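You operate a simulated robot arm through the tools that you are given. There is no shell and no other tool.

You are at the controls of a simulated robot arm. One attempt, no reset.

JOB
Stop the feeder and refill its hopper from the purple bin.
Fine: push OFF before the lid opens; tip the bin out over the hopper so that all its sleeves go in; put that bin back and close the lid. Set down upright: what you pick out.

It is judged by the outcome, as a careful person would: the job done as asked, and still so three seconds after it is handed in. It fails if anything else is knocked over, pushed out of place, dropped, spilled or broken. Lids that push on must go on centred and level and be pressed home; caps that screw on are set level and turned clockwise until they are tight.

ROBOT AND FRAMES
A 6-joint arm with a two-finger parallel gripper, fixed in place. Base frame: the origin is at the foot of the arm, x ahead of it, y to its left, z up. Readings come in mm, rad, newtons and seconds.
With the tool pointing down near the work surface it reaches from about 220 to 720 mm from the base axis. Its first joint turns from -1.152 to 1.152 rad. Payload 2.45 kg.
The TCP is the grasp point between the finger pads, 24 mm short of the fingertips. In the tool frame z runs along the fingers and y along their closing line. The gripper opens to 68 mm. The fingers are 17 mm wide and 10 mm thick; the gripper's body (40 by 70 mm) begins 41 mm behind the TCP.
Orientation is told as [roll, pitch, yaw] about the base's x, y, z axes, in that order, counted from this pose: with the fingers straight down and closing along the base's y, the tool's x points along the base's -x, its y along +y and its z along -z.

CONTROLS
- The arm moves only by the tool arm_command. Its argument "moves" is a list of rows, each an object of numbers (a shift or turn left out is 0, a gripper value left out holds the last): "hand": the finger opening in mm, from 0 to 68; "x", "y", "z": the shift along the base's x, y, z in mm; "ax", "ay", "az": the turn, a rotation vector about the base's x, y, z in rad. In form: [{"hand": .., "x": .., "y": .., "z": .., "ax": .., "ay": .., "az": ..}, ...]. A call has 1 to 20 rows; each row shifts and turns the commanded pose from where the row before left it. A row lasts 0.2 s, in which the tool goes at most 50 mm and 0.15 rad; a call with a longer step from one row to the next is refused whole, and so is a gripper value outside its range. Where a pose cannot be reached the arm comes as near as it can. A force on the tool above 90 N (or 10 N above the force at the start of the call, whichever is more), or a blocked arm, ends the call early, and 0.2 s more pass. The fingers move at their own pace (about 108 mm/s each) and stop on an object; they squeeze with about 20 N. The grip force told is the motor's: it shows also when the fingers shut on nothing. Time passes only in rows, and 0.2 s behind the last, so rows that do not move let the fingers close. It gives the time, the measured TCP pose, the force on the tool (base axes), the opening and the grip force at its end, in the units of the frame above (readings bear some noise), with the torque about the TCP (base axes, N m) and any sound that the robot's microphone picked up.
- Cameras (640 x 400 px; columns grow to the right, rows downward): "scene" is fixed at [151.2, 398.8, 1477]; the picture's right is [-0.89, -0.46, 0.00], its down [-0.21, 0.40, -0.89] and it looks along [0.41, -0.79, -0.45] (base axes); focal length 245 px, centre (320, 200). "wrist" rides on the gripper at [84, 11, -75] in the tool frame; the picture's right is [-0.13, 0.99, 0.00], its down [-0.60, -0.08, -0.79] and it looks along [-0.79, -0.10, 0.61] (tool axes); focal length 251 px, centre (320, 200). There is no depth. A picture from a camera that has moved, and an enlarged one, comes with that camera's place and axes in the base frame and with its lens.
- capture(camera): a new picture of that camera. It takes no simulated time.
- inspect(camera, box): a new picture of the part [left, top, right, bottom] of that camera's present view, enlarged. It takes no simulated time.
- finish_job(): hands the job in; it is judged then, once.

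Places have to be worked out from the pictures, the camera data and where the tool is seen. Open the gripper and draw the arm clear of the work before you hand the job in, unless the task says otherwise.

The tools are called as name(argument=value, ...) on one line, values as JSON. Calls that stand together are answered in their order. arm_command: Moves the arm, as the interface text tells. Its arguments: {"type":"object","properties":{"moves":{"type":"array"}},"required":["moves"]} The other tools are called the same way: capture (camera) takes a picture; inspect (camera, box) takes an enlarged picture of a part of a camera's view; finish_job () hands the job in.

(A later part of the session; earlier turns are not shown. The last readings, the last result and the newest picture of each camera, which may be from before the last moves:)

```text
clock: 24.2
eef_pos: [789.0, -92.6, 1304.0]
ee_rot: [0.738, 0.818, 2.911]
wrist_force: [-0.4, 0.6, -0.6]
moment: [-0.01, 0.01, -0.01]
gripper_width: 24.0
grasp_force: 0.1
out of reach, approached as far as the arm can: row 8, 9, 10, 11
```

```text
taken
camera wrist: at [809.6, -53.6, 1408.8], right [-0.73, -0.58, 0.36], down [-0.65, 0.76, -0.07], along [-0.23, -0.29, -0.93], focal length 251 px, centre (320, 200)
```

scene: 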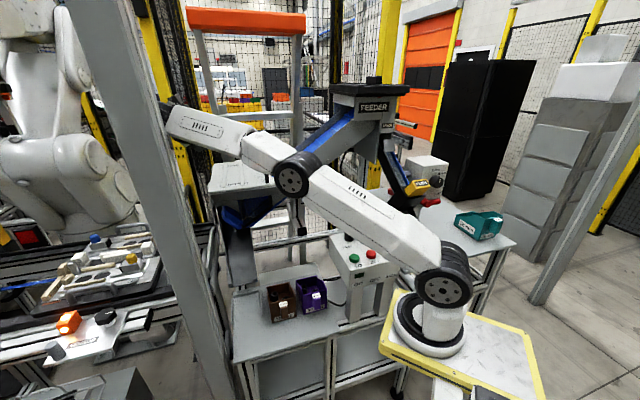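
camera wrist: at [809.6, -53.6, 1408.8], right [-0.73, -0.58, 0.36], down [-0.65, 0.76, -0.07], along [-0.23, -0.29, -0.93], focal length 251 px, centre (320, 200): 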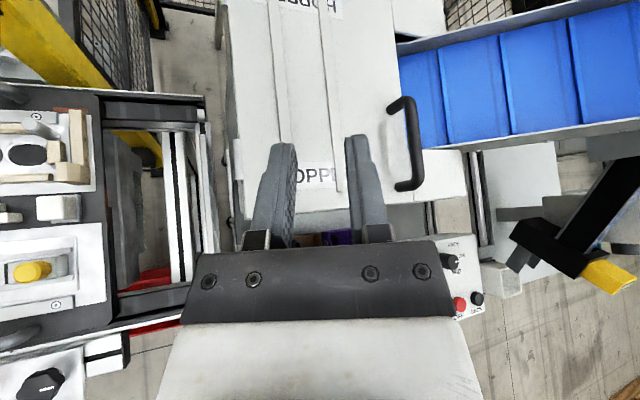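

At full stretch the arm stops around x≈789, so gripping the bar from above cannot carry it past vertical. Gripping the handle's near post with the tool horizontal along v (parallel to the hinge) keeps the wrist much closer, and the lid can then be followed by rolling the tool. I retreat and set that orientation in free air.

arm_command(moves=[{"hand": 40, "x": -14, "y": 14.3, "ax": 0.0607, "ay": -0.0623}, {"x": -14, "y": 14.3, "ax": 0.0607, "ay": -0.0623}, {"x": -14, "y": 14.3, "ax": 0.0607, "ay": -0.0623}, {"x": -14, "y": 14.3, "ax": 0.0607, "ay": -0.0623}, {"x": -14, "y": 14.3, "ax": 0.0607, "ay": -0.0623}, {"x": -14, "y": 14.3, "ax": 0.0607, "ay": -0.0623}, {"x": -24.1, "y": -23.5, "ax": -0.0874, "ay": -0.0851}, {"x": -24.1, "y": -23.5, "ax": -0.0874, "ay": -0.0851}, {"x": -24.1, "y": -23.5, "ax": -0.0874, "ay": -0.0851}, {"x": -24.1, "y": -23.5, "ax": -0.0874, "ay": -0.0851}, {"x": -24.1, "y": -23.5, "ax": -0.0874, "ay": -0.0851}, {}])

capture(camera="wrist")

capture(camera="scene")

```text
clock: 26.8
eef_pos: [587.8, -104.0, 1292.6]
ee_rot: [1.617, 1.566, -2.306]
wrist_force: [-0.2, 0.0, -0.5]
moment: [0.02, -0.03, -0.01]
gripper_width: 40.1
grasp_force: 0.1
```

```text
taken
camera wrist: at [527.5, -57.7, 1377.2], right [-0.7, -0.7, -0.12], down [-0.51, 0.61, -0.6], along [0.5, -0.36, -0.79], focal length 251 px, centre (320, 200)
```

wrist: 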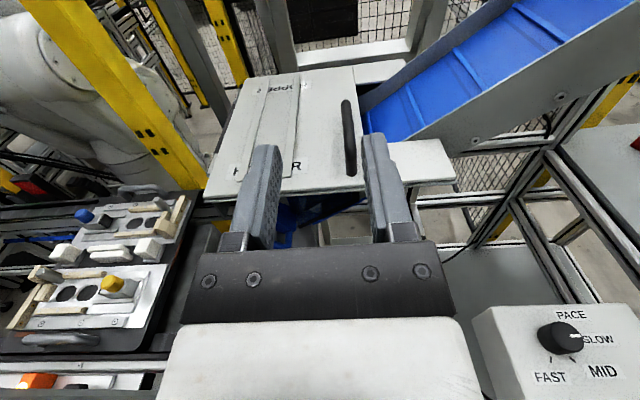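

```text
taken
```

scene: 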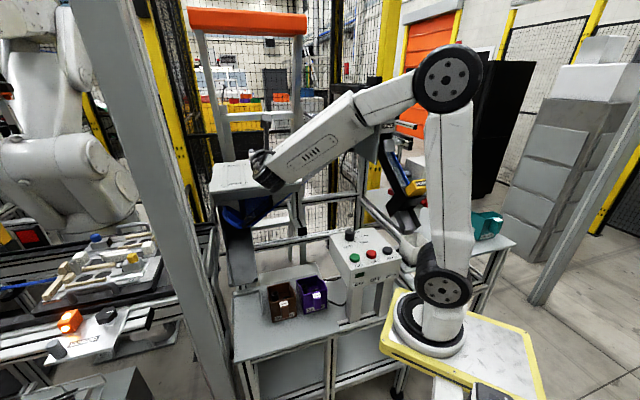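

The tool is now horizontal, pointing along v with the camera above. I go to a pre-grasp point in front of the handle's near post, about 80 mm short.

arm_command(moves=[{"hand": 40, "x": 6.8, "y": -12.7, "z": -33}, {"x": 6.8, "y": -12.7, "z": -33}, {"x": 6.8, "y": -12.7, "z": -33}, {"x": 6.7, "y": -12.5, "z": -31.6}, {}])

capture(camera="wrist")

inspect(camera="scene", box=[210, 125, 338, 205])

```text
clock: 28.0
eef_pos: [616.0, -154.1, 1162.1]
ee_rot: [1.488, 1.565, -2.434]
wrist_force: [0.2, 0.0, 0.1]
moment: [-0.02, 0.06, 0.01]
gripper_width: 40.0
grasp_force: 0.0
```

```text
taken
camera wrist: at [555.2, -107.9, 1246.5], right [-0.7, -0.7, -0.12], down [-0.51, 0.61, -0.6], along [0.5, -0.36, -0.79], focal length 251 px, centre (320, 200)
```

wrist: 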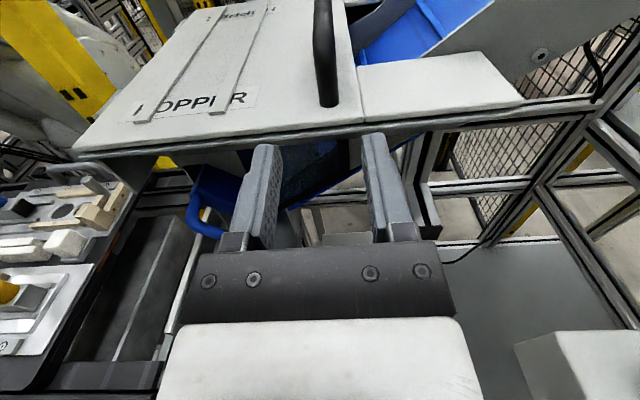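

```text
5.00 times, centred on (274, 165) of scene
camera zoom: at [151.2, 398.8, 1477.0], right [-0.89, -0.46, 0.0], down [-0.21, 0.4, -0.89], along [0.41, -0.79, -0.45], focal length 1224 px, centre (550, 375)
```

zoom: 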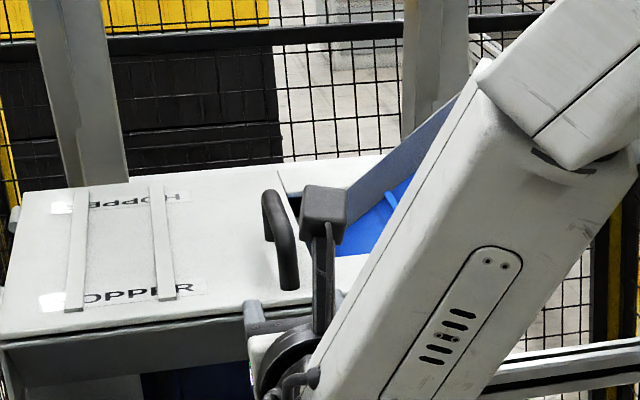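

The near post's foot is at about [678,-221], lined up with the finger gap. I advance along the tool axis so the fingers straddle the post above the lid surface.

arm_command(moves=[{"hand": 40, "x": 17.5, "y": -18.6}, {"x": 17.5, "y": -18.6}, {"x": 11, "y": -11.6}, {"x": 8.8, "y": -9.5}, {}])

capture(camera="wrist")

inspect(camera="wrist", box=[240, 80, 400, 180])

```text
clock: 29.2
eef_pos: [670.9, -212.6, 1162.0]
ee_rot: [1.341, 1.566, -2.583]
wrist_force: [-1.1, 0.5, -0.3]
moment: [0.01, 0.0, 0.02]
gripper_width: 39.9
grasp_force: 0.0
```

```text
taken
camera wrist: at [610.5, -166.6, 1246.9], right [-0.7, -0.7, -0.12], down [-0.51, 0.61, -0.6], along [0.5, -0.36, -0.79], focal length 251 px, centre (320, 200)
```

wrist: 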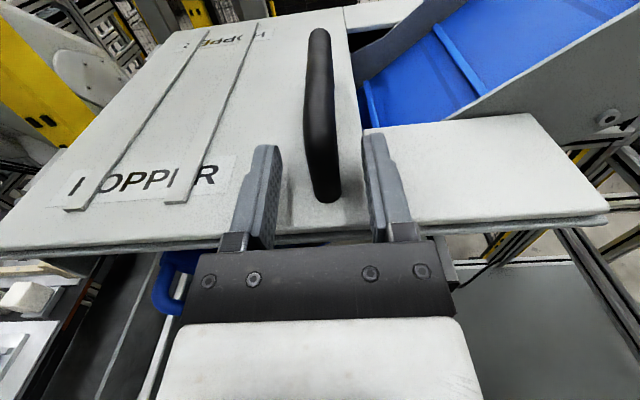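

```text
4.00 times, centred on (320, 130) of wrist
camera zoom: at [610.5, -166.6, 1246.9], right [-0.7, -0.7, -0.12], down [-0.51, 0.61, -0.6], along [0.5, -0.36, -0.79], focal length 1006 px, centre (320, 480)
```

zoom: 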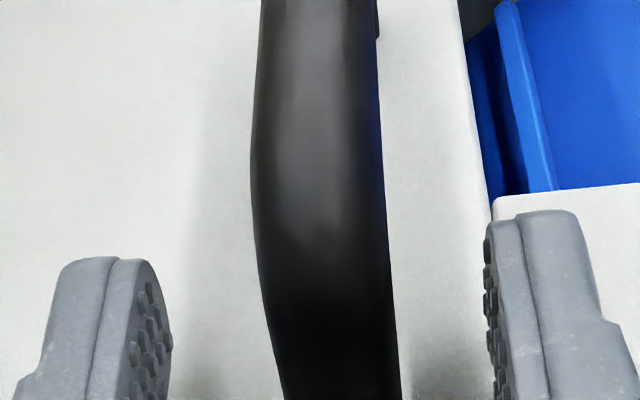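

The post sits centred between the fingers. I close the grip on it.

arm_command(moves=[{"hand": 22}, {"hand": 0}, {}, {}])

capture(camera="wrist")

```text
clock: 30.2
eef_pos: [668.1, -213.8, 1162.6]
ee_rot: [1.335, 1.568, -2.594]
wrist_force: [-19.5, -10.7, -0.3]
moment: [-0.22, -0.52, -0.17]
gripper_width: 13.8
grasp_force: 33.5
```

```text
taken
camera wrist: at [608.9, -168.0, 1247.0], right [-0.7, -0.7, -0.13], down [-0.51, 0.62, -0.6], along [0.5, -0.36, -0.79], focal length 251 px, centre (320, 200)
```

wrist: 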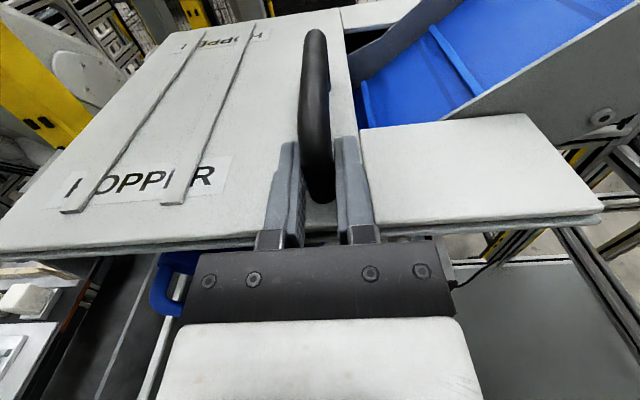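

The post is about 3 mm further toward -u than the tool. I relieve that side load by shifting the command, still gripping.

arm_command(moves=[{"hand": 0, "x": -1.2, "y": -1.1}, {"x": -0.9, "y": -0.8}, {}])

```text
clock: 31.0
eef_pos: [669.8, -213.9, 1163.8]
ee_rot: [1.33, 1.567, -2.594]
wrist_force: [1.5, -14.3, -1.3]
moment: [0.37, -0.07, -0.02]
gripper_width: 13.8
grasp_force: 33.3
```

The load is now small. I begin lifting the lid along its hinge arc, rolling the tool with it, to about 15°, then check forces.

arm_command(moves=[{"hand": 0, "x": 1.97, "y": 1.92, "z": 17.0, "ax": -0.0615, "ay": 0.0619}, {"x": 3.02, "y": 2.95, "z": 16.7, "ax": -0.0615, "ay": 0.0619}, {"x": 4.05, "y": 3.95, "z": 16.3, "ax": -0.0615, "ay": 0.0619}, {}])

capture(camera="wrist")

capture(camera="scene")

```text
clock: 32.0
eef_pos: [677.0, -206.1, 1211.9]
ee_rot: [1.565, 1.303, -2.365]
wrist_force: [7.4, -21.3, -0.2]
moment: [0.35, 0.19, -0.12]
gripper_width: 13.9
grasp_force: 34.0
```

```text
taken
camera wrist: at [632.6, -144.3, 1296.6], right [-0.7, -0.7, 0.14], down [-0.62, 0.5, -0.6], along [0.35, -0.51, -0.79], focal length 251 px, centre (320, 200)
```

wrist: 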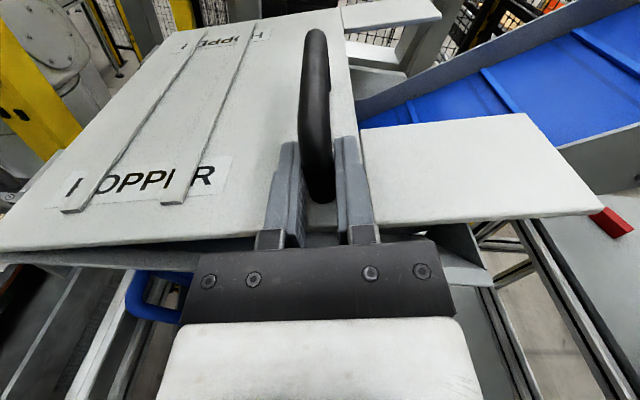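

```text
taken
```

scene: 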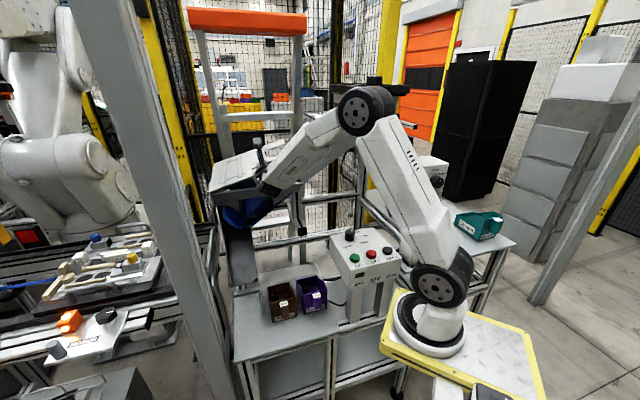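

The lid follows cleanly. Forces show about 20 N pull toward +v and slightly outward, so I correct the arc by small amounts and continue to about 45°.

arm_command(moves=[{"hand": 0, "x": 4.62, "y": 4.02, "z": 16.04, "ax": -0.0615, "ay": 0.0619}, {"x": 6.28, "y": 5.63, "z": 15.11, "ax": -0.0615, "ay": 0.0619}, {"x": 7.19, "y": 6.53, "z": 14.32, "ax": -0.0615, "ay": 0.0619}, {"x": 8.07, "y": 7.38, "z": 13.41, "ax": -0.0615, "ay": 0.0619}, {"x": 8.87, "y": 8.16, "z": 12.42, "ax": -0.0615, "ay": 0.0619}, {"x": 9.61, "y": 8.89, "z": 11.31, "ax": -0.0615, "ay": 0.0619}, {}])

capture(camera="wrist")

capture(camera="scene")

```text
clock: 33.6
eef_pos: [721.3, -161.2, 1297.3]
ee_rot: [1.573, 0.781, -2.356]
wrist_force: [-28.6, 10.8, 8.9]
moment: [-0.54, 0.4, -0.11]
gripper_width: 14.2
grasp_force: 34.0
```

```text
taken
camera wrist: at [704.9, -71.8, 1363.7], right [-0.56, -0.56, 0.61], down [-0.83, 0.3, -0.48], along [0.09, -0.77, -0.63], focal length 251 px, centre (320, 200)
```

wrist: 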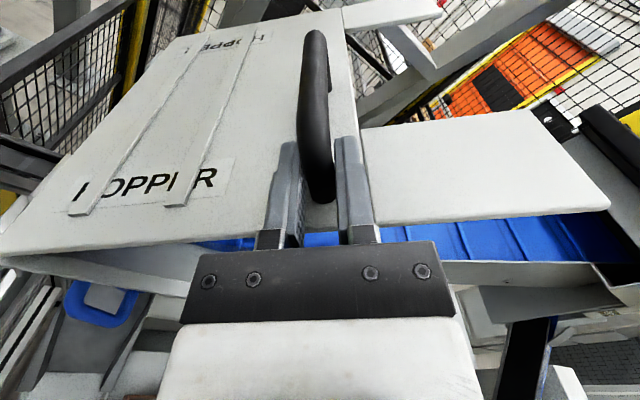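

```text
taken
```

scene: 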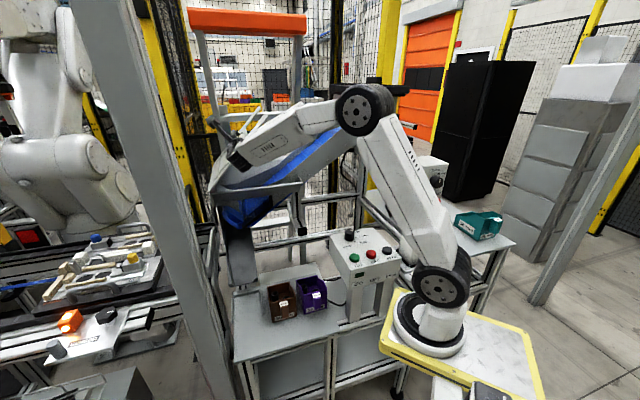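

The lid is at about 45° and moving well. The grey upright post near the hinge side worries me, as my wrist and forearm will swing toward it. I zoom in to judge that clearance before going further.

inspect(camera="scene", box=[70, 60, 310, 210])

inspect(camera="wrist", box=[0, 200, 320, 400])

inspect(camera="scene", box=[70, 250, 310, 400])

```text
2.67 times, centred on (190, 135) of scene
camera zoom: at [149.8, 399.3, 1477.0], right [-0.89, -0.46, 0.0], down [-0.21, 0.4, -0.89], along [0.41, -0.79, -0.45], focal length 653 px, centre (667, 373)
```

zoom: 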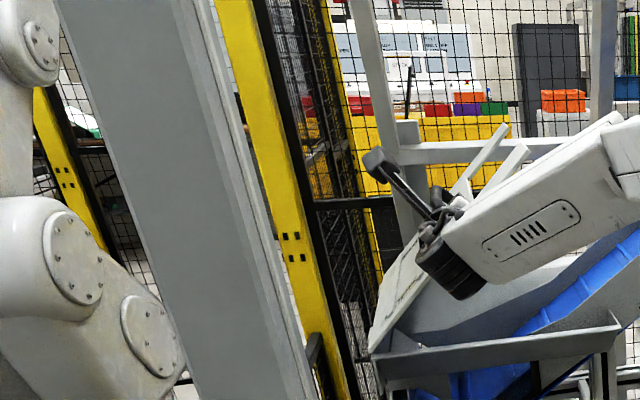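

```text
2.00 times, centred on (160, 300) of wrist
camera zoom: at [704.9, -71.8, 1363.7], right [-0.56, -0.56, 0.61], down [-0.83, 0.3, -0.48], along [0.09, -0.77, -0.63], focal length 503 px, centre (640, 0)
```

zoom: 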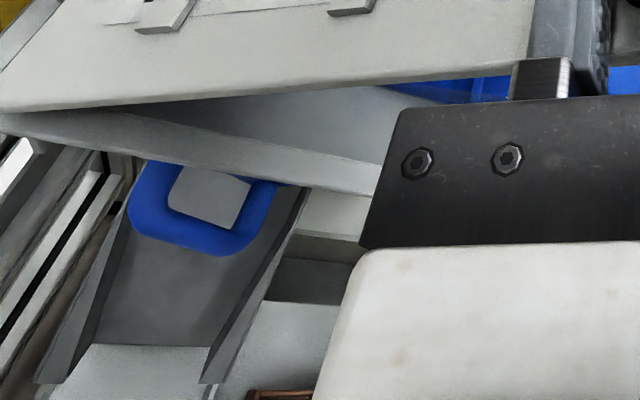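

```text
2.67 times, centred on (190, 325) of scene
camera zoom: at [149.8, 399.3, 1477.0], right [-0.89, -0.46, 0.0], down [-0.21, 0.4, -0.89], along [0.41, -0.79, -0.45], focal length 653 px, centre (667, -133)
```

zoom: 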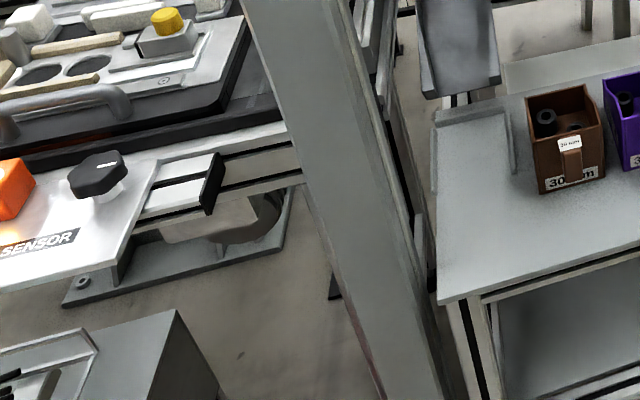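

The post sits close to where my wrist would end up (about u≈570, v≈370 in cell axes). So as I continue, I'll gradually turn the tool about the handle post so the wrist swings lower and away from it. The measured track also says the hinge runs at 45°, so I trim the direction and go to about 70°.

arm_command(moves=[{"hand": 0, "x": 8.91, "y": 9.47, "z": 10.58, "ax": -0.089, "ay": 0.0344, "az": -0.0354}, {"x": 10.48, "y": 11.05, "z": 8.58, "ax": -0.0911, "ay": 0.0323, "az": -0.0319}, {"x": 10.97, "y": 11.53, "z": 7.22, "ax": -0.0929, "ay": 0.0305, "az": -0.0281}, {"x": 11.36, "y": 11.93, "z": 5.8, "ax": -0.0946, "ay": 0.0288, "az": -0.0242}, {"x": 11.68, "y": 12.25, "z": 4.34, "ax": -0.0959, "ay": 0.0275, "az": -0.0201}, {}])

capture(camera="wrist")

capture(camera="scene")

```text
clock: 35.0
eef_pos: [775.7, -110.3, 1331.0]
ee_rot: [1.83, 0.344, -2.364]
wrist_force: [7.4, -18.7, 9.2]
moment: [-0.54, 0.48, 0.05]
gripper_width: 13.9
grasp_force: 33.5
```

```text
taken
camera wrist: at [781.2, 1.9, 1351.9], right [-0.49, -0.13, 0.86], down [-0.86, 0.2, -0.47], along [-0.11, -0.97, -0.21], focal length 251 px, centre (320, 200)
```

wrist: 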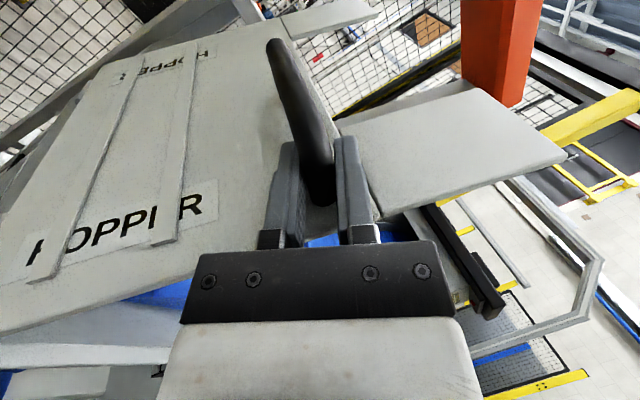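

```text
taken
```

scene: 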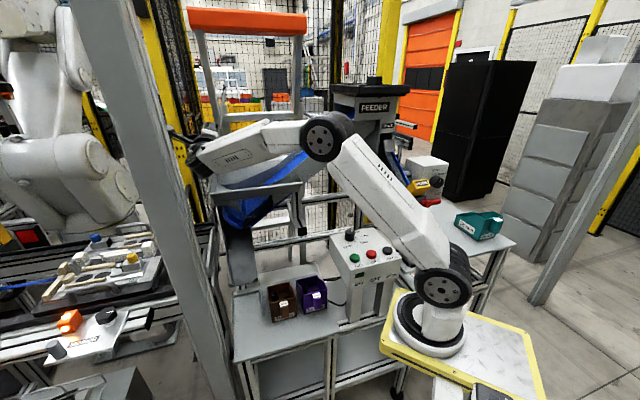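

At about 70° forces are modest and the wrist is still right of the post. I continue to about 80° with more tool swing and check the clearance again.

arm_command(moves=[{"hand": 0, "x": 12.49, "y": 11.78, "z": 3.04, "ax": -0.1058, "ay": 0.0176, "az": -0.0197}, {"x": 12.64, "y": 11.93, "z": 1.53, "ax": -0.1068, "ay": 0.0166, "az": -0.0141}, {}])

inspect(camera="scene", box=[130, 90, 290, 190])

capture(camera="wrist")

```text
clock: 35.8
eef_pos: [801.8, -84.3, 1333.7]
ee_rot: [1.959, 0.168, -2.361]
wrist_force: [0.3, -6.2, 6.1]
moment: [-0.43, 0.42, -0.09]
gripper_width: 14.4
grasp_force: 33.6
```

```text
4.00 times, centred on (210, 140) of scene
camera zoom: at [151.1, 398.6, 1477.0], right [-0.89, -0.46, 0.0], down [-0.21, 0.4, -0.89], along [0.41, -0.79, -0.45], focal length 979 px, centre (760, 440)
```

zoom: 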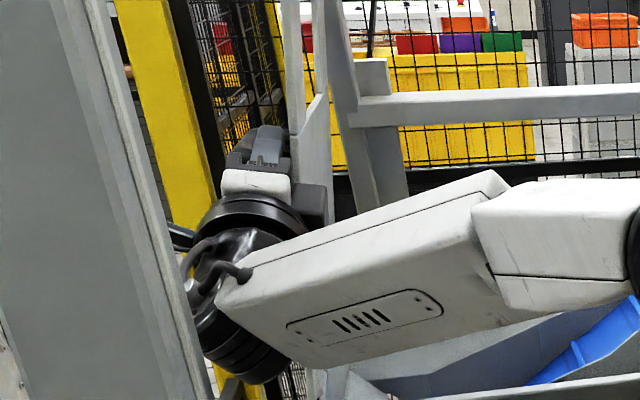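

```text
taken
camera wrist: at [810.3, 29.4, 1331.7], right [-0.47, 0.07, 0.88], down [-0.87, 0.13, -0.47], along [-0.14, -0.99, 0.0], focal length 251 px, centre (320, 200)
```

wrist: 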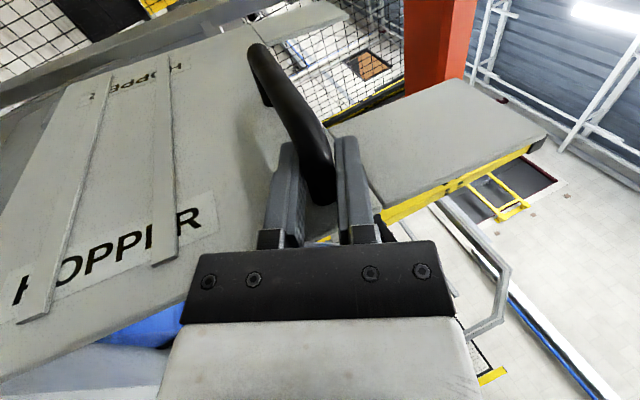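

About 79° now with low forces, and the wrist is clearing the upright. I continue to about 90°.

arm_command(moves=[{"hand": 0, "x": 12.7, "y": 12.0, "z": 0.02, "ax": -0.1075, "ay": 0.0159, "az": -0.0086}, {"x": 12.68, "y": 11.98, "z": -1.5, "ax": -0.1079, "ay": 0.0155, "az": -0.0029}, {}])

inspect(camera="scene", box=[130, 90, 290, 190])

capture(camera="wrist")

```text
clock: 36.4
eef_pos: [820.1, -71.0, 1336.4]
ee_rot: [2.076, 0.019, -2.375]
wrist_force: [-62.0, 58.3, -8.8]
moment: [3.01, 3.51, -0.44]
gripper_width: 13.6
grasp_force: 33.8
stopped in row 3: the force on the tool passed its limit at 105 N (the readings are from after the stop); the commanded pose is now the measured one
```

```text
4.00 times, centred on (210, 140) of scene
camera zoom: at [148.2, 398.1, 1477.5], right [-0.89, -0.46, 0.0], down [-0.2, 0.4, -0.89], along [0.41, -0.79, -0.45], focal length 979 px, centre (760, 440)
```

zoom: 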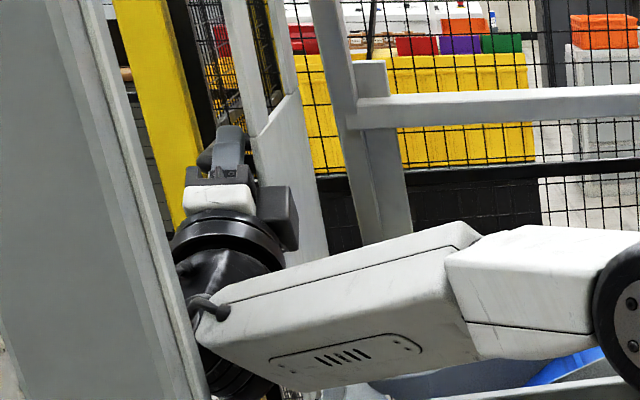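

```text
taken
camera wrist: at [831.7, 39.5, 1311.9], right [-0.44, 0.24, 0.87], down [-0.88, 0.06, -0.46], along [-0.17, -0.97, 0.19], focal length 251 px, centre (320, 200)
```

wrist: 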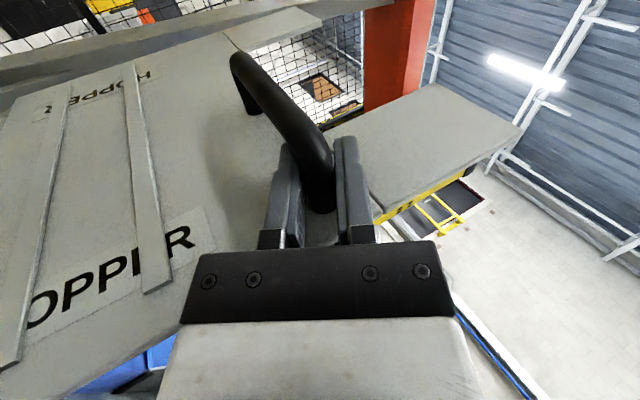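

The gripper body's lower corner has pressed against the lid's near edge (about 85 N along -v, roughly 55 mm below the grip). I ease back along -v and undo part of the tool swing.

arm_command(moves=[{"hand": 0, "x": -1.5, "y": 1.5, "ax": 0.03, "ay": 0.03}, {"x": -1.5, "y": 1.5, "ax": 0.03, "ay": 0.03}, {}])

capture(camera="wrist")

```text
clock: 36.8
eef_pos: [820.3, -72.2, 1335.8]
ee_rot: [2.076, 0.017, -2.379]
wrist_force: [-48.0, 52.7, -7.7]
moment: [3.08, 2.12, -0.61]
gripper_width: 13.5
grasp_force: 33.4
stopped in row 1: the force on the tool passed its limit at 123 N (the readings are from after the stop); the commanded pose is now the measured one
```

```text
taken
camera wrist: at [831.8, 39.1, 1311.7], right [-0.44, 0.25, 0.87], down [-0.88, 0.06, -0.46], along [-0.17, -0.97, 0.19], focal length 251 px, centre (320, 200)
```

wrist: 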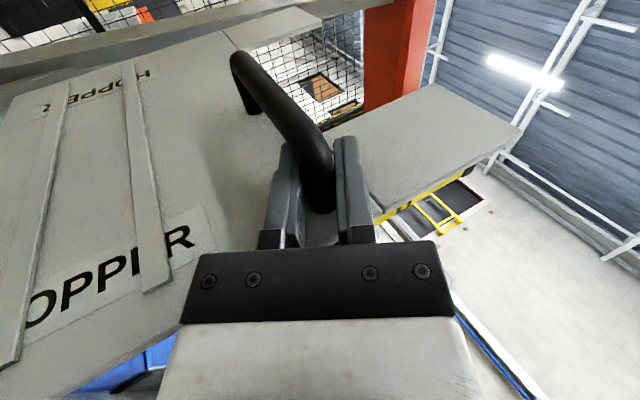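

The force pattern suggests the gripper body is pinched between the lid edge and something behind the arm, most likely the post. I back off along the same path toward the 79° pose, which was free of contact.

arm_command(moves=[{"hand": 0, "x": -4.6, "y": -3.0, "z": -0.5, "ax": 0.054, "ay": -0.0079, "az": 0.0029}, {"x": -4.6, "y": -3.0, "z": -0.5, "ax": 0.054, "ay": -0.0079, "az": 0.0029}, {"x": -4.6, "y": -3.0, "z": -0.5, "ax": 0.054, "ay": -0.0079, "az": 0.0029}, {"x": -4.7, "y": -3.1, "z": -0.6, "ax": 0.054, "ay": -0.0079, "az": 0.0029}, {}])

inspect(camera="scene", box=[130, 90, 290, 190])

capture(camera="wrist")

```text
clock: 38.0
eef_pos: [802.8, -85.9, 1336.3]
ee_rot: [1.944, 0.195, -2.383]
wrist_force: [14.9, -18.0, 22.5]
moment: [-0.42, 0.47, 0.07]
gripper_width: 14.3
grasp_force: 34.2
```

```text
4.00 times, centred on (210, 140) of scene
camera zoom: at [151.4, 397.9, 1477.2], right [-0.89, -0.46, 0.0], down [-0.21, 0.4, -0.89], along [0.41, -0.79, -0.45], focal length 979 px, centre (760, 440)
```

zoom: 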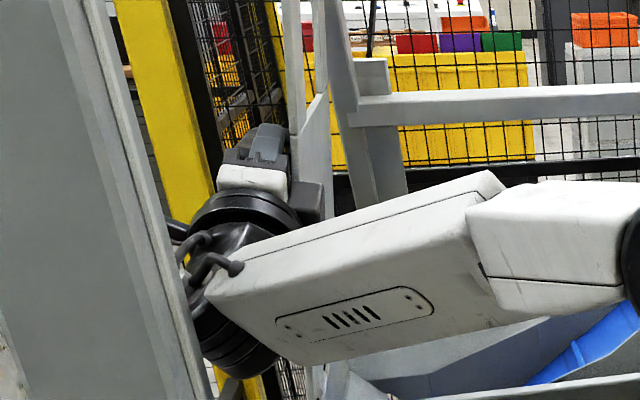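

```text
taken
camera wrist: at [814.2, 28.0, 1336.0], right [-0.47, 0.05, 0.88], down [-0.87, 0.15, -0.47], along [-0.16, -0.99, -0.03], focal length 251 px, centre (320, 200)
```

wrist: 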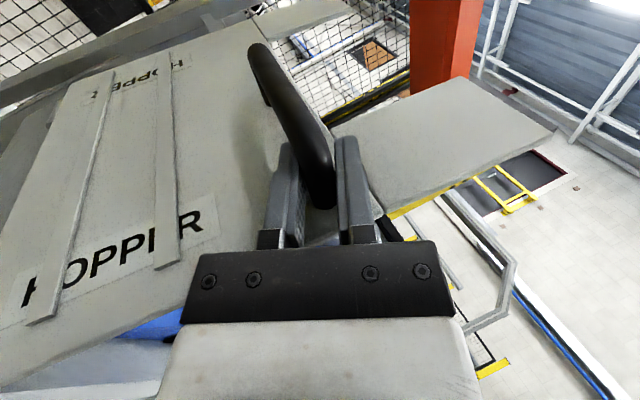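

Free of contact again at about 79°. To pass vertical I need the wrist further from the post. I lift the gripper body slightly off the lid plane, then swing the tool more about the handle post so the wrist drops lower and away.

arm_command(moves=[{"hand": 0, "x": 0.4, "y": 0.4, "z": 0.5, "ax": 0.0235, "ay": -0.0081, "az": -0.0557}, {"x": 0.5, "y": -0.5, "ax": -0.0507, "ay": -0.0507, "az": -0.014}, {"x": 0.5, "y": -0.5, "ax": -0.0507, "ay": -0.0507, "az": -0.014}, {"x": 0.4, "y": -0.4, "ax": -0.0507, "ay": -0.0507, "az": -0.014}, {}])

capture(camera="wrist")

inspect(camera="scene", box=[130, 90, 290, 190])

```text
clock: 39.2
eef_pos: [803.6, -84.6, 1334.5]
ee_rot: [2.151, 0.23, -2.432]
wrist_force: [11.7, -18.2, 21.7]
moment: [-0.47, 0.47, -0.1]
gripper_width: 14.0
grasp_force: 33.9
```

```text
taken
camera wrist: at [827.3, 26.4, 1324.5], right [-0.59, 0.21, 0.78], down [-0.76, 0.16, -0.62], along [-0.25, -0.97, 0.06], focal length 251 px, centre (320, 200)
```

wrist: 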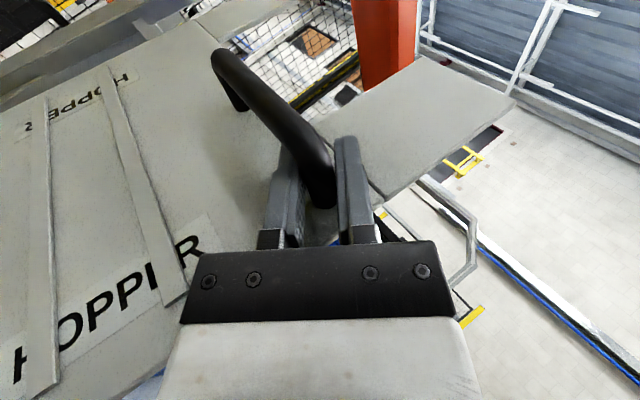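

```text
4.00 times, centred on (210, 140) of scene
camera zoom: at [151.1, 398.1, 1477.2], right [-0.89, -0.46, 0.0], down [-0.21, 0.4, -0.89], along [0.41, -0.79, -0.45], focal length 979 px, centre (760, 440)
```

zoom: 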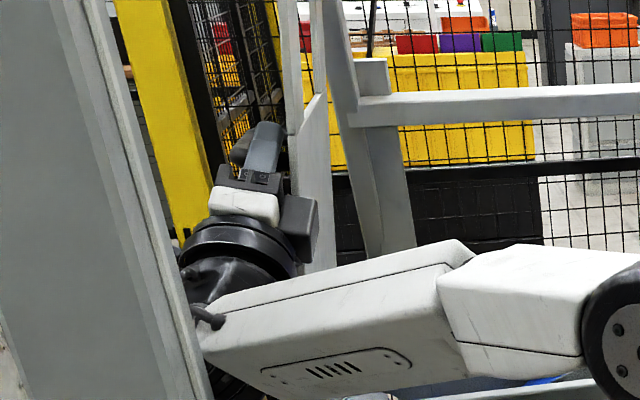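

No contact and the handle rotates freely in the grip. I swing the tool further to about 46° and relieve the remaining pull.

arm_command(moves=[{"hand": 0, "x": 0.7, "y": -0.7, "z": 0.2, "ax": -0.0488, "ay": -0.0488, "az": -0.0135}, {"x": 0.7, "y": -0.7, "z": 0.2, "ax": -0.0488, "ay": -0.0488, "az": -0.0135}, {"x": 0.7, "y": -0.7, "z": 0.2, "ax": -0.0488, "ay": -0.0488, "az": -0.0135}, {}])

capture(camera="wrist")

inspect(camera="scene", box=[130, 90, 290, 190])

```text
clock: 40.2
eef_pos: [805.4, -81.3, 1336.9]
ee_rot: [2.362, 0.242, -2.419]
wrist_force: [-14.1, 8.8, 9.0]
moment: [-0.16, 0.63, -0.36]
gripper_width: 14.5
grasp_force: 34.0
```

```text
taken
camera wrist: at [835.9, 25.0, 1311.3], right [-0.69, 0.34, 0.65], down [-0.66, 0.09, -0.75], along [-0.31, -0.94, 0.16], focal length 251 px, centre (320, 200)
```

wrist: 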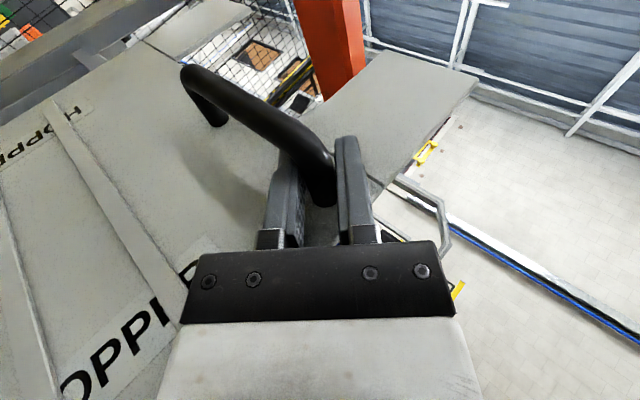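

```text
4.00 times, centred on (210, 140) of scene
camera zoom: at [150.4, 399.2, 1476.9], right [-0.89, -0.46, 0.0], down [-0.21, 0.4, -0.89], along [0.41, -0.79, -0.45], focal length 979 px, centre (760, 440)
```

zoom: 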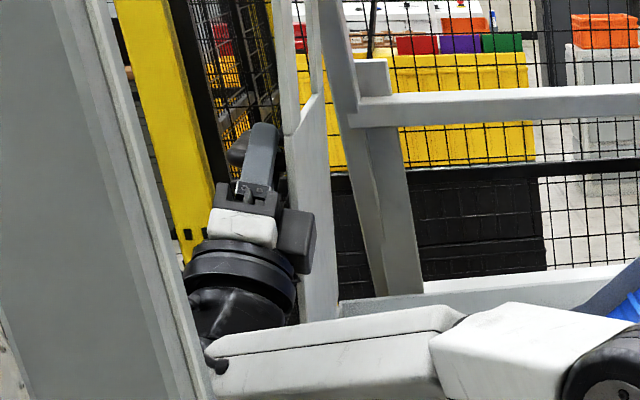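

The tool is at about 46° of swing, with light forces and the wrist well away from the post. I continue opening from 79° to about 89°.

arm_command(moves=[{"hand": 0, "x": 11.7, "y": 12.4, "z": 0, "ax": -0.0617, "ay": 0.0617}, {"x": 12.0, "y": 12.0, "z": -1.5, "ax": -0.0617, "ay": 0.0617}, {}])

capture(camera="wrist")

inspect(camera="scene", box=[130, 90, 290, 190])

```text
clock: 41.0
eef_pos: [830.5, -58.8, 1331.3]
ee_rot: [2.373, 0.066, -2.419]
wrist_force: [-23.3, 16.1, 2.1]
moment: [-0.45, 0.51, -0.48]
gripper_width: 14.3
grasp_force: 33.5
```

```text
taken
camera wrist: at [855.6, 44.4, 1292.3], right [-0.6, 0.42, 0.68], down [-0.75, 0.0, -0.66], along [-0.28, -0.91, 0.31], focal length 251 px, centre (320, 200)
```

wrist: 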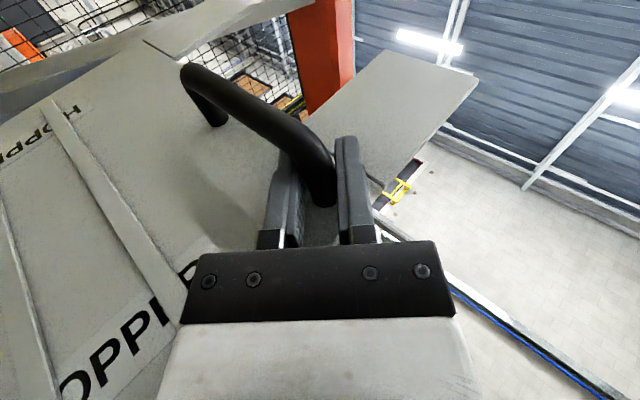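

```text
4.00 times, centred on (210, 140) of scene
camera zoom: at [150.2, 399.5, 1476.9], right [-0.89, -0.46, 0.0], down [-0.21, 0.4, -0.89], along [0.41, -0.79, -0.45], focal length 979 px, centre (760, 440)
```

zoom: 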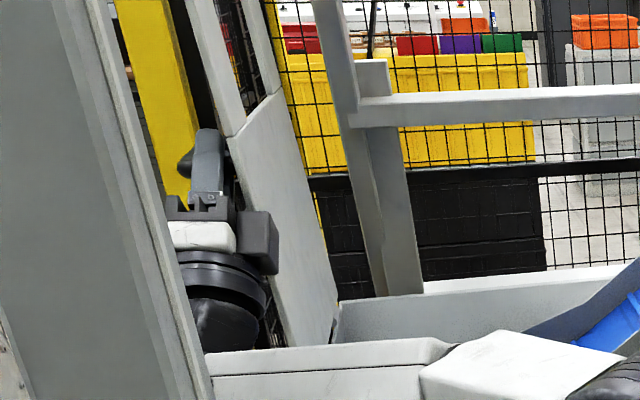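

Nearly vertical with no contact. I carry on slowly past vertical, watching for the lid's stop.

arm_command(moves=[{"hand": 0, "x": 11.2, "y": 12.6, "z": -2.9, "ax": -0.0617, "ay": 0.0617}, {}])

inspect(camera="scene", box=[130, 90, 290, 190])

```text
clock: 41.6
eef_pos: [841.6, -46.4, 1329.1]
ee_rot: [2.376, -0.024, -2.42]
wrist_force: [-24.1, 17.1, -4.4]
moment: [-0.4, 0.2, -0.6]
gripper_width: 14.4
grasp_force: 34.2
```

```text
4.00 times, centred on (210, 140) of scene
camera zoom: at [150.4, 399.5, 1476.8], right [-0.89, -0.46, 0.0], down [-0.21, 0.4, -0.89], along [0.41, -0.79, -0.45], focal length 979 px, centre (760, 440)
```

zoom: 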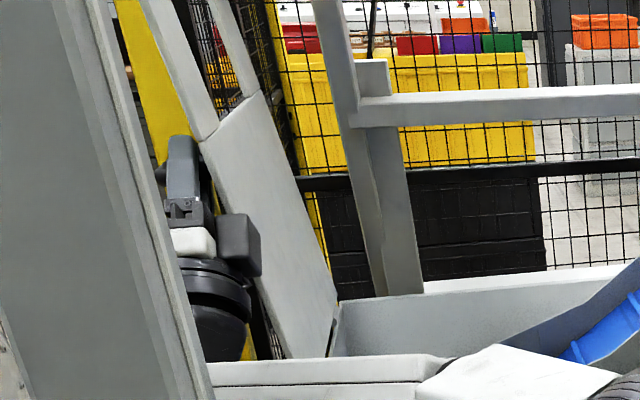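

About 94° and still free. One more 5° step.

arm_command(moves=[{"hand": 0, "x": 11.3, "y": 12.1, "z": -4.4, "ax": -0.0617, "ay": 0.0617}, {}])

inspect(camera="scene", box=[130, 90, 290, 190])

capture(camera="wrist")

```text
clock: 42.2
eef_pos: [846.7, -41.7, 1328.7]
ee_rot: [2.393, -0.085, -2.452]
wrist_force: [-42.7, 5.8, -7.4]
moment: [1.08, 0.76, -2.23]
gripper_width: 13.9
grasp_force: 33.4
stopped in row 2: the force on the tool passed its limit at 90 N (the readings are from after the stop); the commanded pose is now the measured one
```

```text
4.00 times, centred on (210, 140) of scene
camera zoom: at [149.7, 399.0, 1477.1], right [-0.89, -0.46, 0.0], down [-0.21, 0.4, -0.89], along [0.41, -0.79, -0.45], focal length 979 px, centre (760, 440)
```

zoom: 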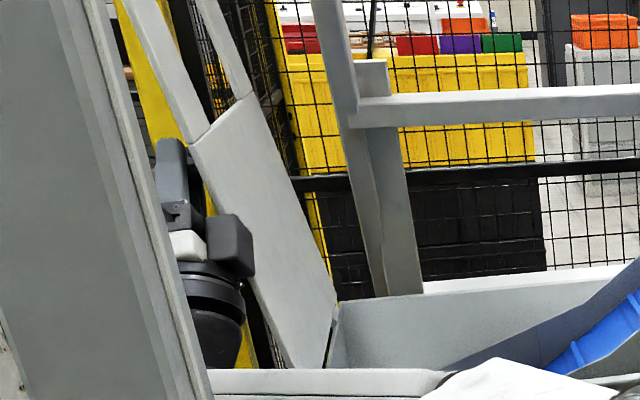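

```text
taken
camera wrist: at [870.4, 53.8, 1274.0], right [-0.52, 0.52, 0.68], down [-0.81, -0.05, -0.58], along [-0.27, -0.86, 0.44], focal length 251 px, centre (320, 200)
```

wrist: 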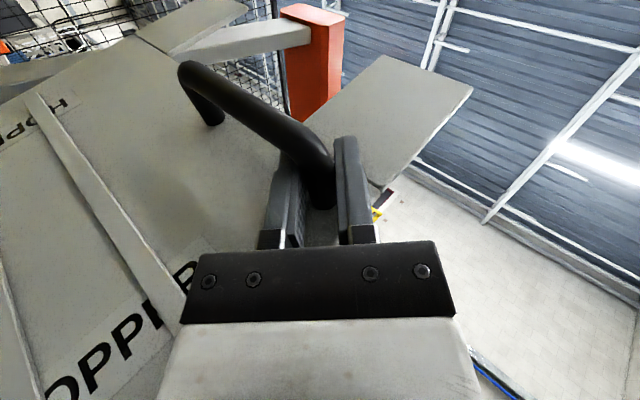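

The lid has met its stop at about 96°, past vertical. I ease back about 1 mm, loosen the grip slightly, and see whether it stays.

arm_command(moves=[{"hand": 0, "x": -0.6, "y": -1.0, "z": 0.3}, {"hand": 17}, {"hand": 20}, {}])

inspect(camera="scene", box=[130, 90, 290, 190])

capture(camera="wrist")

```text
clock: 43.2
eef_pos: [849.3, -39.8, 1329.0]
ee_rot: [2.393, -0.089, -2.441]
wrist_force: [-20.1, 17.8, 1.7]
moment: [0.67, 0.87, -0.71]
gripper_width: 20.2
grasp_force: 0.0
```

```text
4.00 times, centred on (210, 140) of scene
camera zoom: at [150.3, 399.5, 1476.8], right [-0.89, -0.46, 0.0], down [-0.21, 0.4, -0.89], along [0.41, -0.79, -0.45], focal length 979 px, centre (760, 440)
```

zoom: 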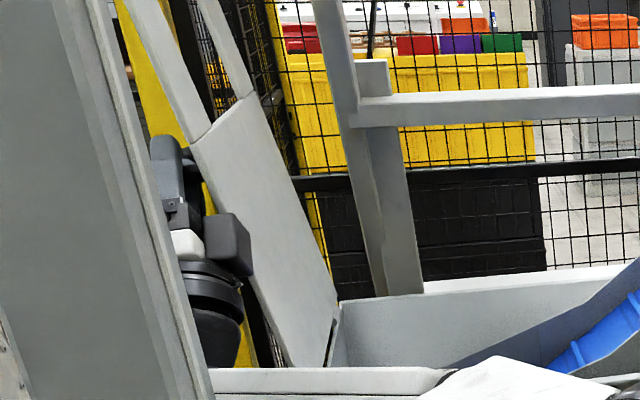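

```text
taken
camera wrist: at [870.8, 55.8, 1273.5], right [-0.52, 0.51, 0.68], down [-0.81, -0.06, -0.58], along [-0.26, -0.86, 0.45], focal length 251 px, centre (320, 200)
```

wrist: 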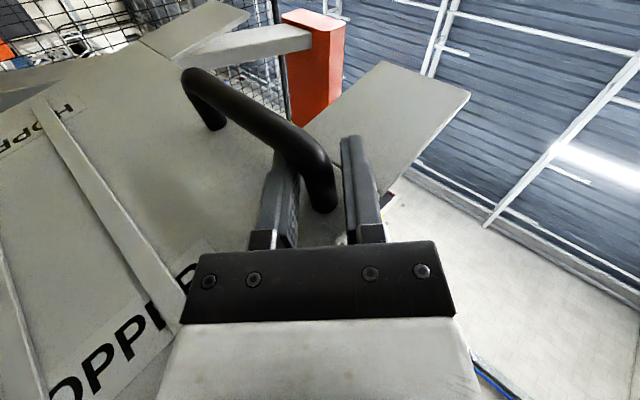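

The lid stays put. Some residual push along -v remains, so I retreat a little along the tool axis and re-check.

arm_command(moves=[{"hand": 24, "x": -2.9, "y": 2.9, "z": -4.4}, {}])

capture(camera="wrist")

```text
clock: 43.8
eef_pos: [845.9, -42.8, 1320.7]
ee_rot: [2.386, -0.091, -2.446]
wrist_force: [-1.1, -0.1, 1.2]
moment: [0.0, 0.08, -0.05]
gripper_width: 23.9
grasp_force: 0.0
```

```text
taken
camera wrist: at [869.2, 54.1, 1266.8], right [-0.51, 0.51, 0.69], down [-0.82, -0.05, -0.57], along [-0.26, -0.86, 0.44], focal length 251 px, centre (320, 200)
```

wrist: 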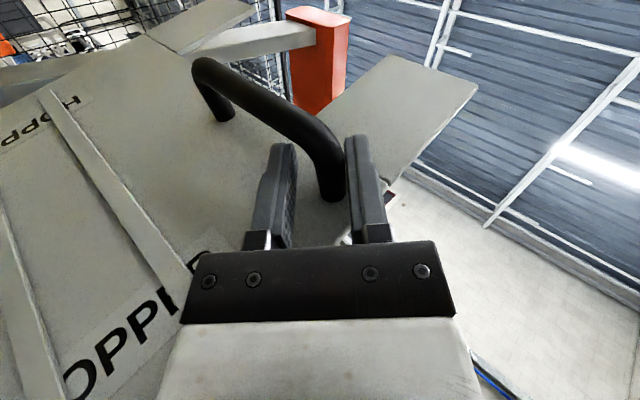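

Force-free now and the lid stands on its own. I open wider and back the fingers out along the tool axis in small steps.

arm_command(moves=[{"hand": 46}, {"hand": 46, "x": -4.8, "y": 4.8, "z": -7}, {"x": -4.8, "y": 4.8, "z": -7}, {}])

capture(camera="wrist")

inspect(camera="scene", box=[130, 90, 290, 190])

```text
clock: 44.8
eef_pos: [837.1, -42.5, 1310.3]
ee_rot: [2.391, -0.085, -2.455]
wrist_force: [6.9, 4.5, 2.5]
moment: [0.16, -0.31, 0.02]
gripper_width: 46.1
grasp_force: 0.0
```

```text
taken
camera wrist: at [860.3, 54.0, 1256.9], right [-0.51, 0.52, 0.68], down [-0.81, -0.04, -0.58], along [-0.27, -0.86, 0.44], focal length 251 px, centre (320, 200)
```

wrist: 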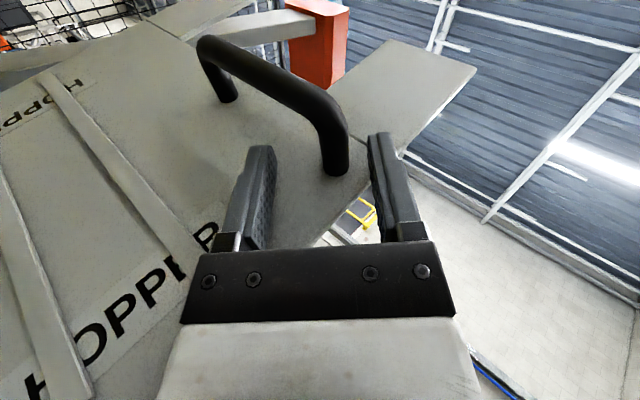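

```text
4.00 times, centred on (210, 140) of scene
camera zoom: at [152.0, 396.8, 1477.4], right [-0.89, -0.46, 0.0], down [-0.21, 0.4, -0.89], along [0.41, -0.79, -0.45], focal length 979 px, centre (760, 440)
```

zoom: 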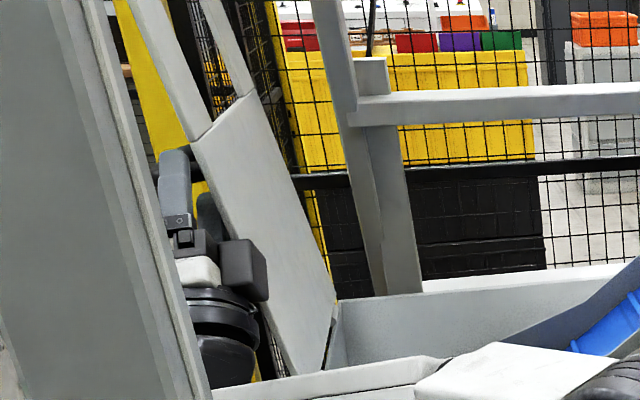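

The commanded pose was about 9 mm short in y, so the wrist is leaning on the upright. I swing the wrist away from it by yawing the tool about the fingertips, with a small -y relief first.

arm_command(moves=[{"hand": 46, "x": 1, "y": -9, "az": 0.05}, {"az": 0.12}, {"az": 0.12}, {"az": 0.12}, {"az": 0.12}, {}])

capture(camera="wrist")

inspect(camera="scene", box=[130, 90, 290, 190])

```text
clock: 46.2
eef_pos: [847.0, -6.8, 1313.3]
ee_rot: [2.37, -0.051, -1.949]
wrist_force: [0.7, -0.4, 0.2]
moment: [-0.01, 0.01, -0.01]
gripper_width: 46.0
grasp_force: 0.1
out of reach, approached as far as the arm can: row 4, 5
```

```text
taken
camera wrist: at [821.5, 91.6, 1263.3], right [-0.69, 0.17, 0.7], down [-0.7, -0.41, -0.59], along [0.18, -0.9, 0.4], focal length 251 px, centre (320, 200)
```

wrist: 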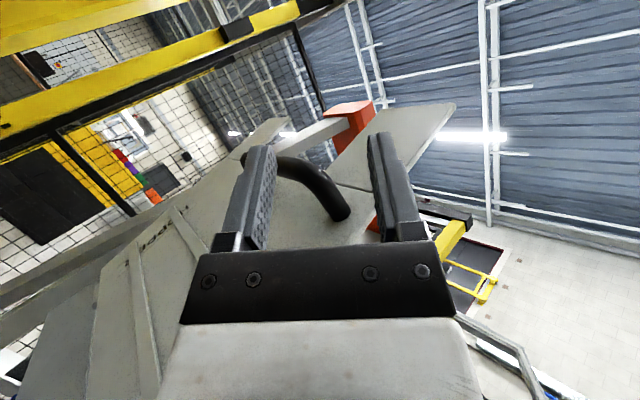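

```text
4.00 times, centred on (210, 140) of scene
camera zoom: at [151.2, 398.8, 1477.0], right [-0.89, -0.46, 0.0], down [-0.21, 0.4, -0.89], along [0.41, -0.79, -0.45], focal length 979 px, centre (760, 440)
```

zoom: 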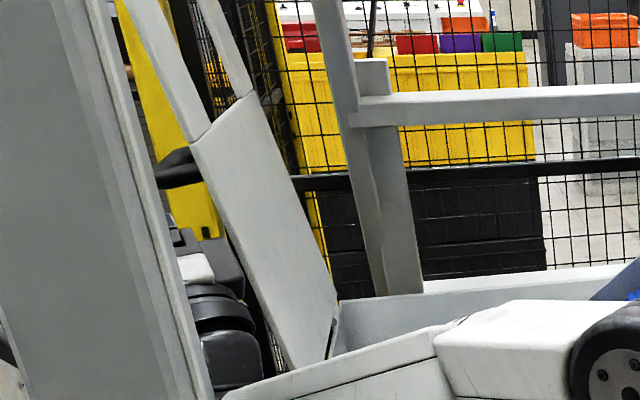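

The fingers are now clear of the handle and the lid is standing open on its stop. I back away along the tool axis.

arm_command(moves=[{"hand": 46, "x": -13.3, "y": 4.5, "z": -14}, {"x": -13.3, "y": 4.5, "z": -14}, {"x": -20, "y": -8, "z": -5}, {"x": -25, "y": -20}, {"x": -25, "y": -20}, {}])

capture(camera="wrist")

capture(camera="scene")

```text
clock: 47.6
eef_pos: [749.2, -22.7, 1278.8]
ee_rot: [2.361, -0.033, -1.967]
wrist_force: [-0.6, -0.4, -0.4]
moment: [0.0, -0.03, -0.01]
gripper_width: 45.6
grasp_force: 0.1
out of reach, approached as far as the arm can: row 4, 5
```

```text
taken
camera wrist: at [725.7, 77.7, 1232.5], right [-0.69, 0.17, 0.7], down [-0.7, -0.38, -0.6], along [0.16, -0.91, 0.39], focal length 251 px, centre (320, 200)
```

wrist: 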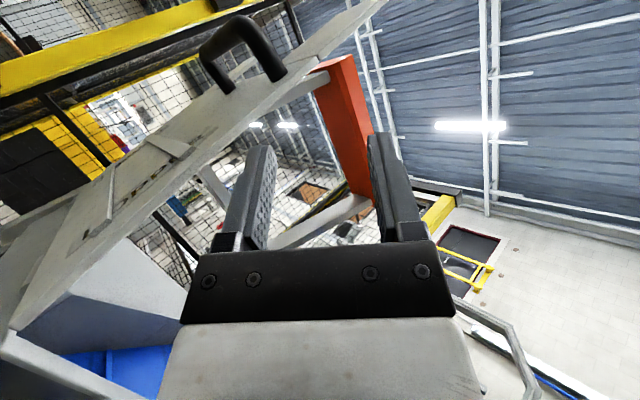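

```text
taken
```

scene: 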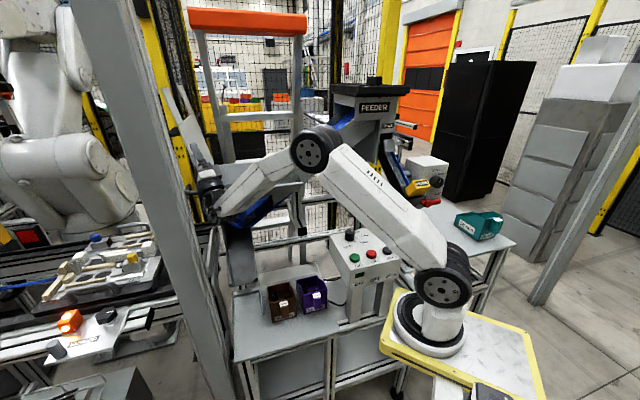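

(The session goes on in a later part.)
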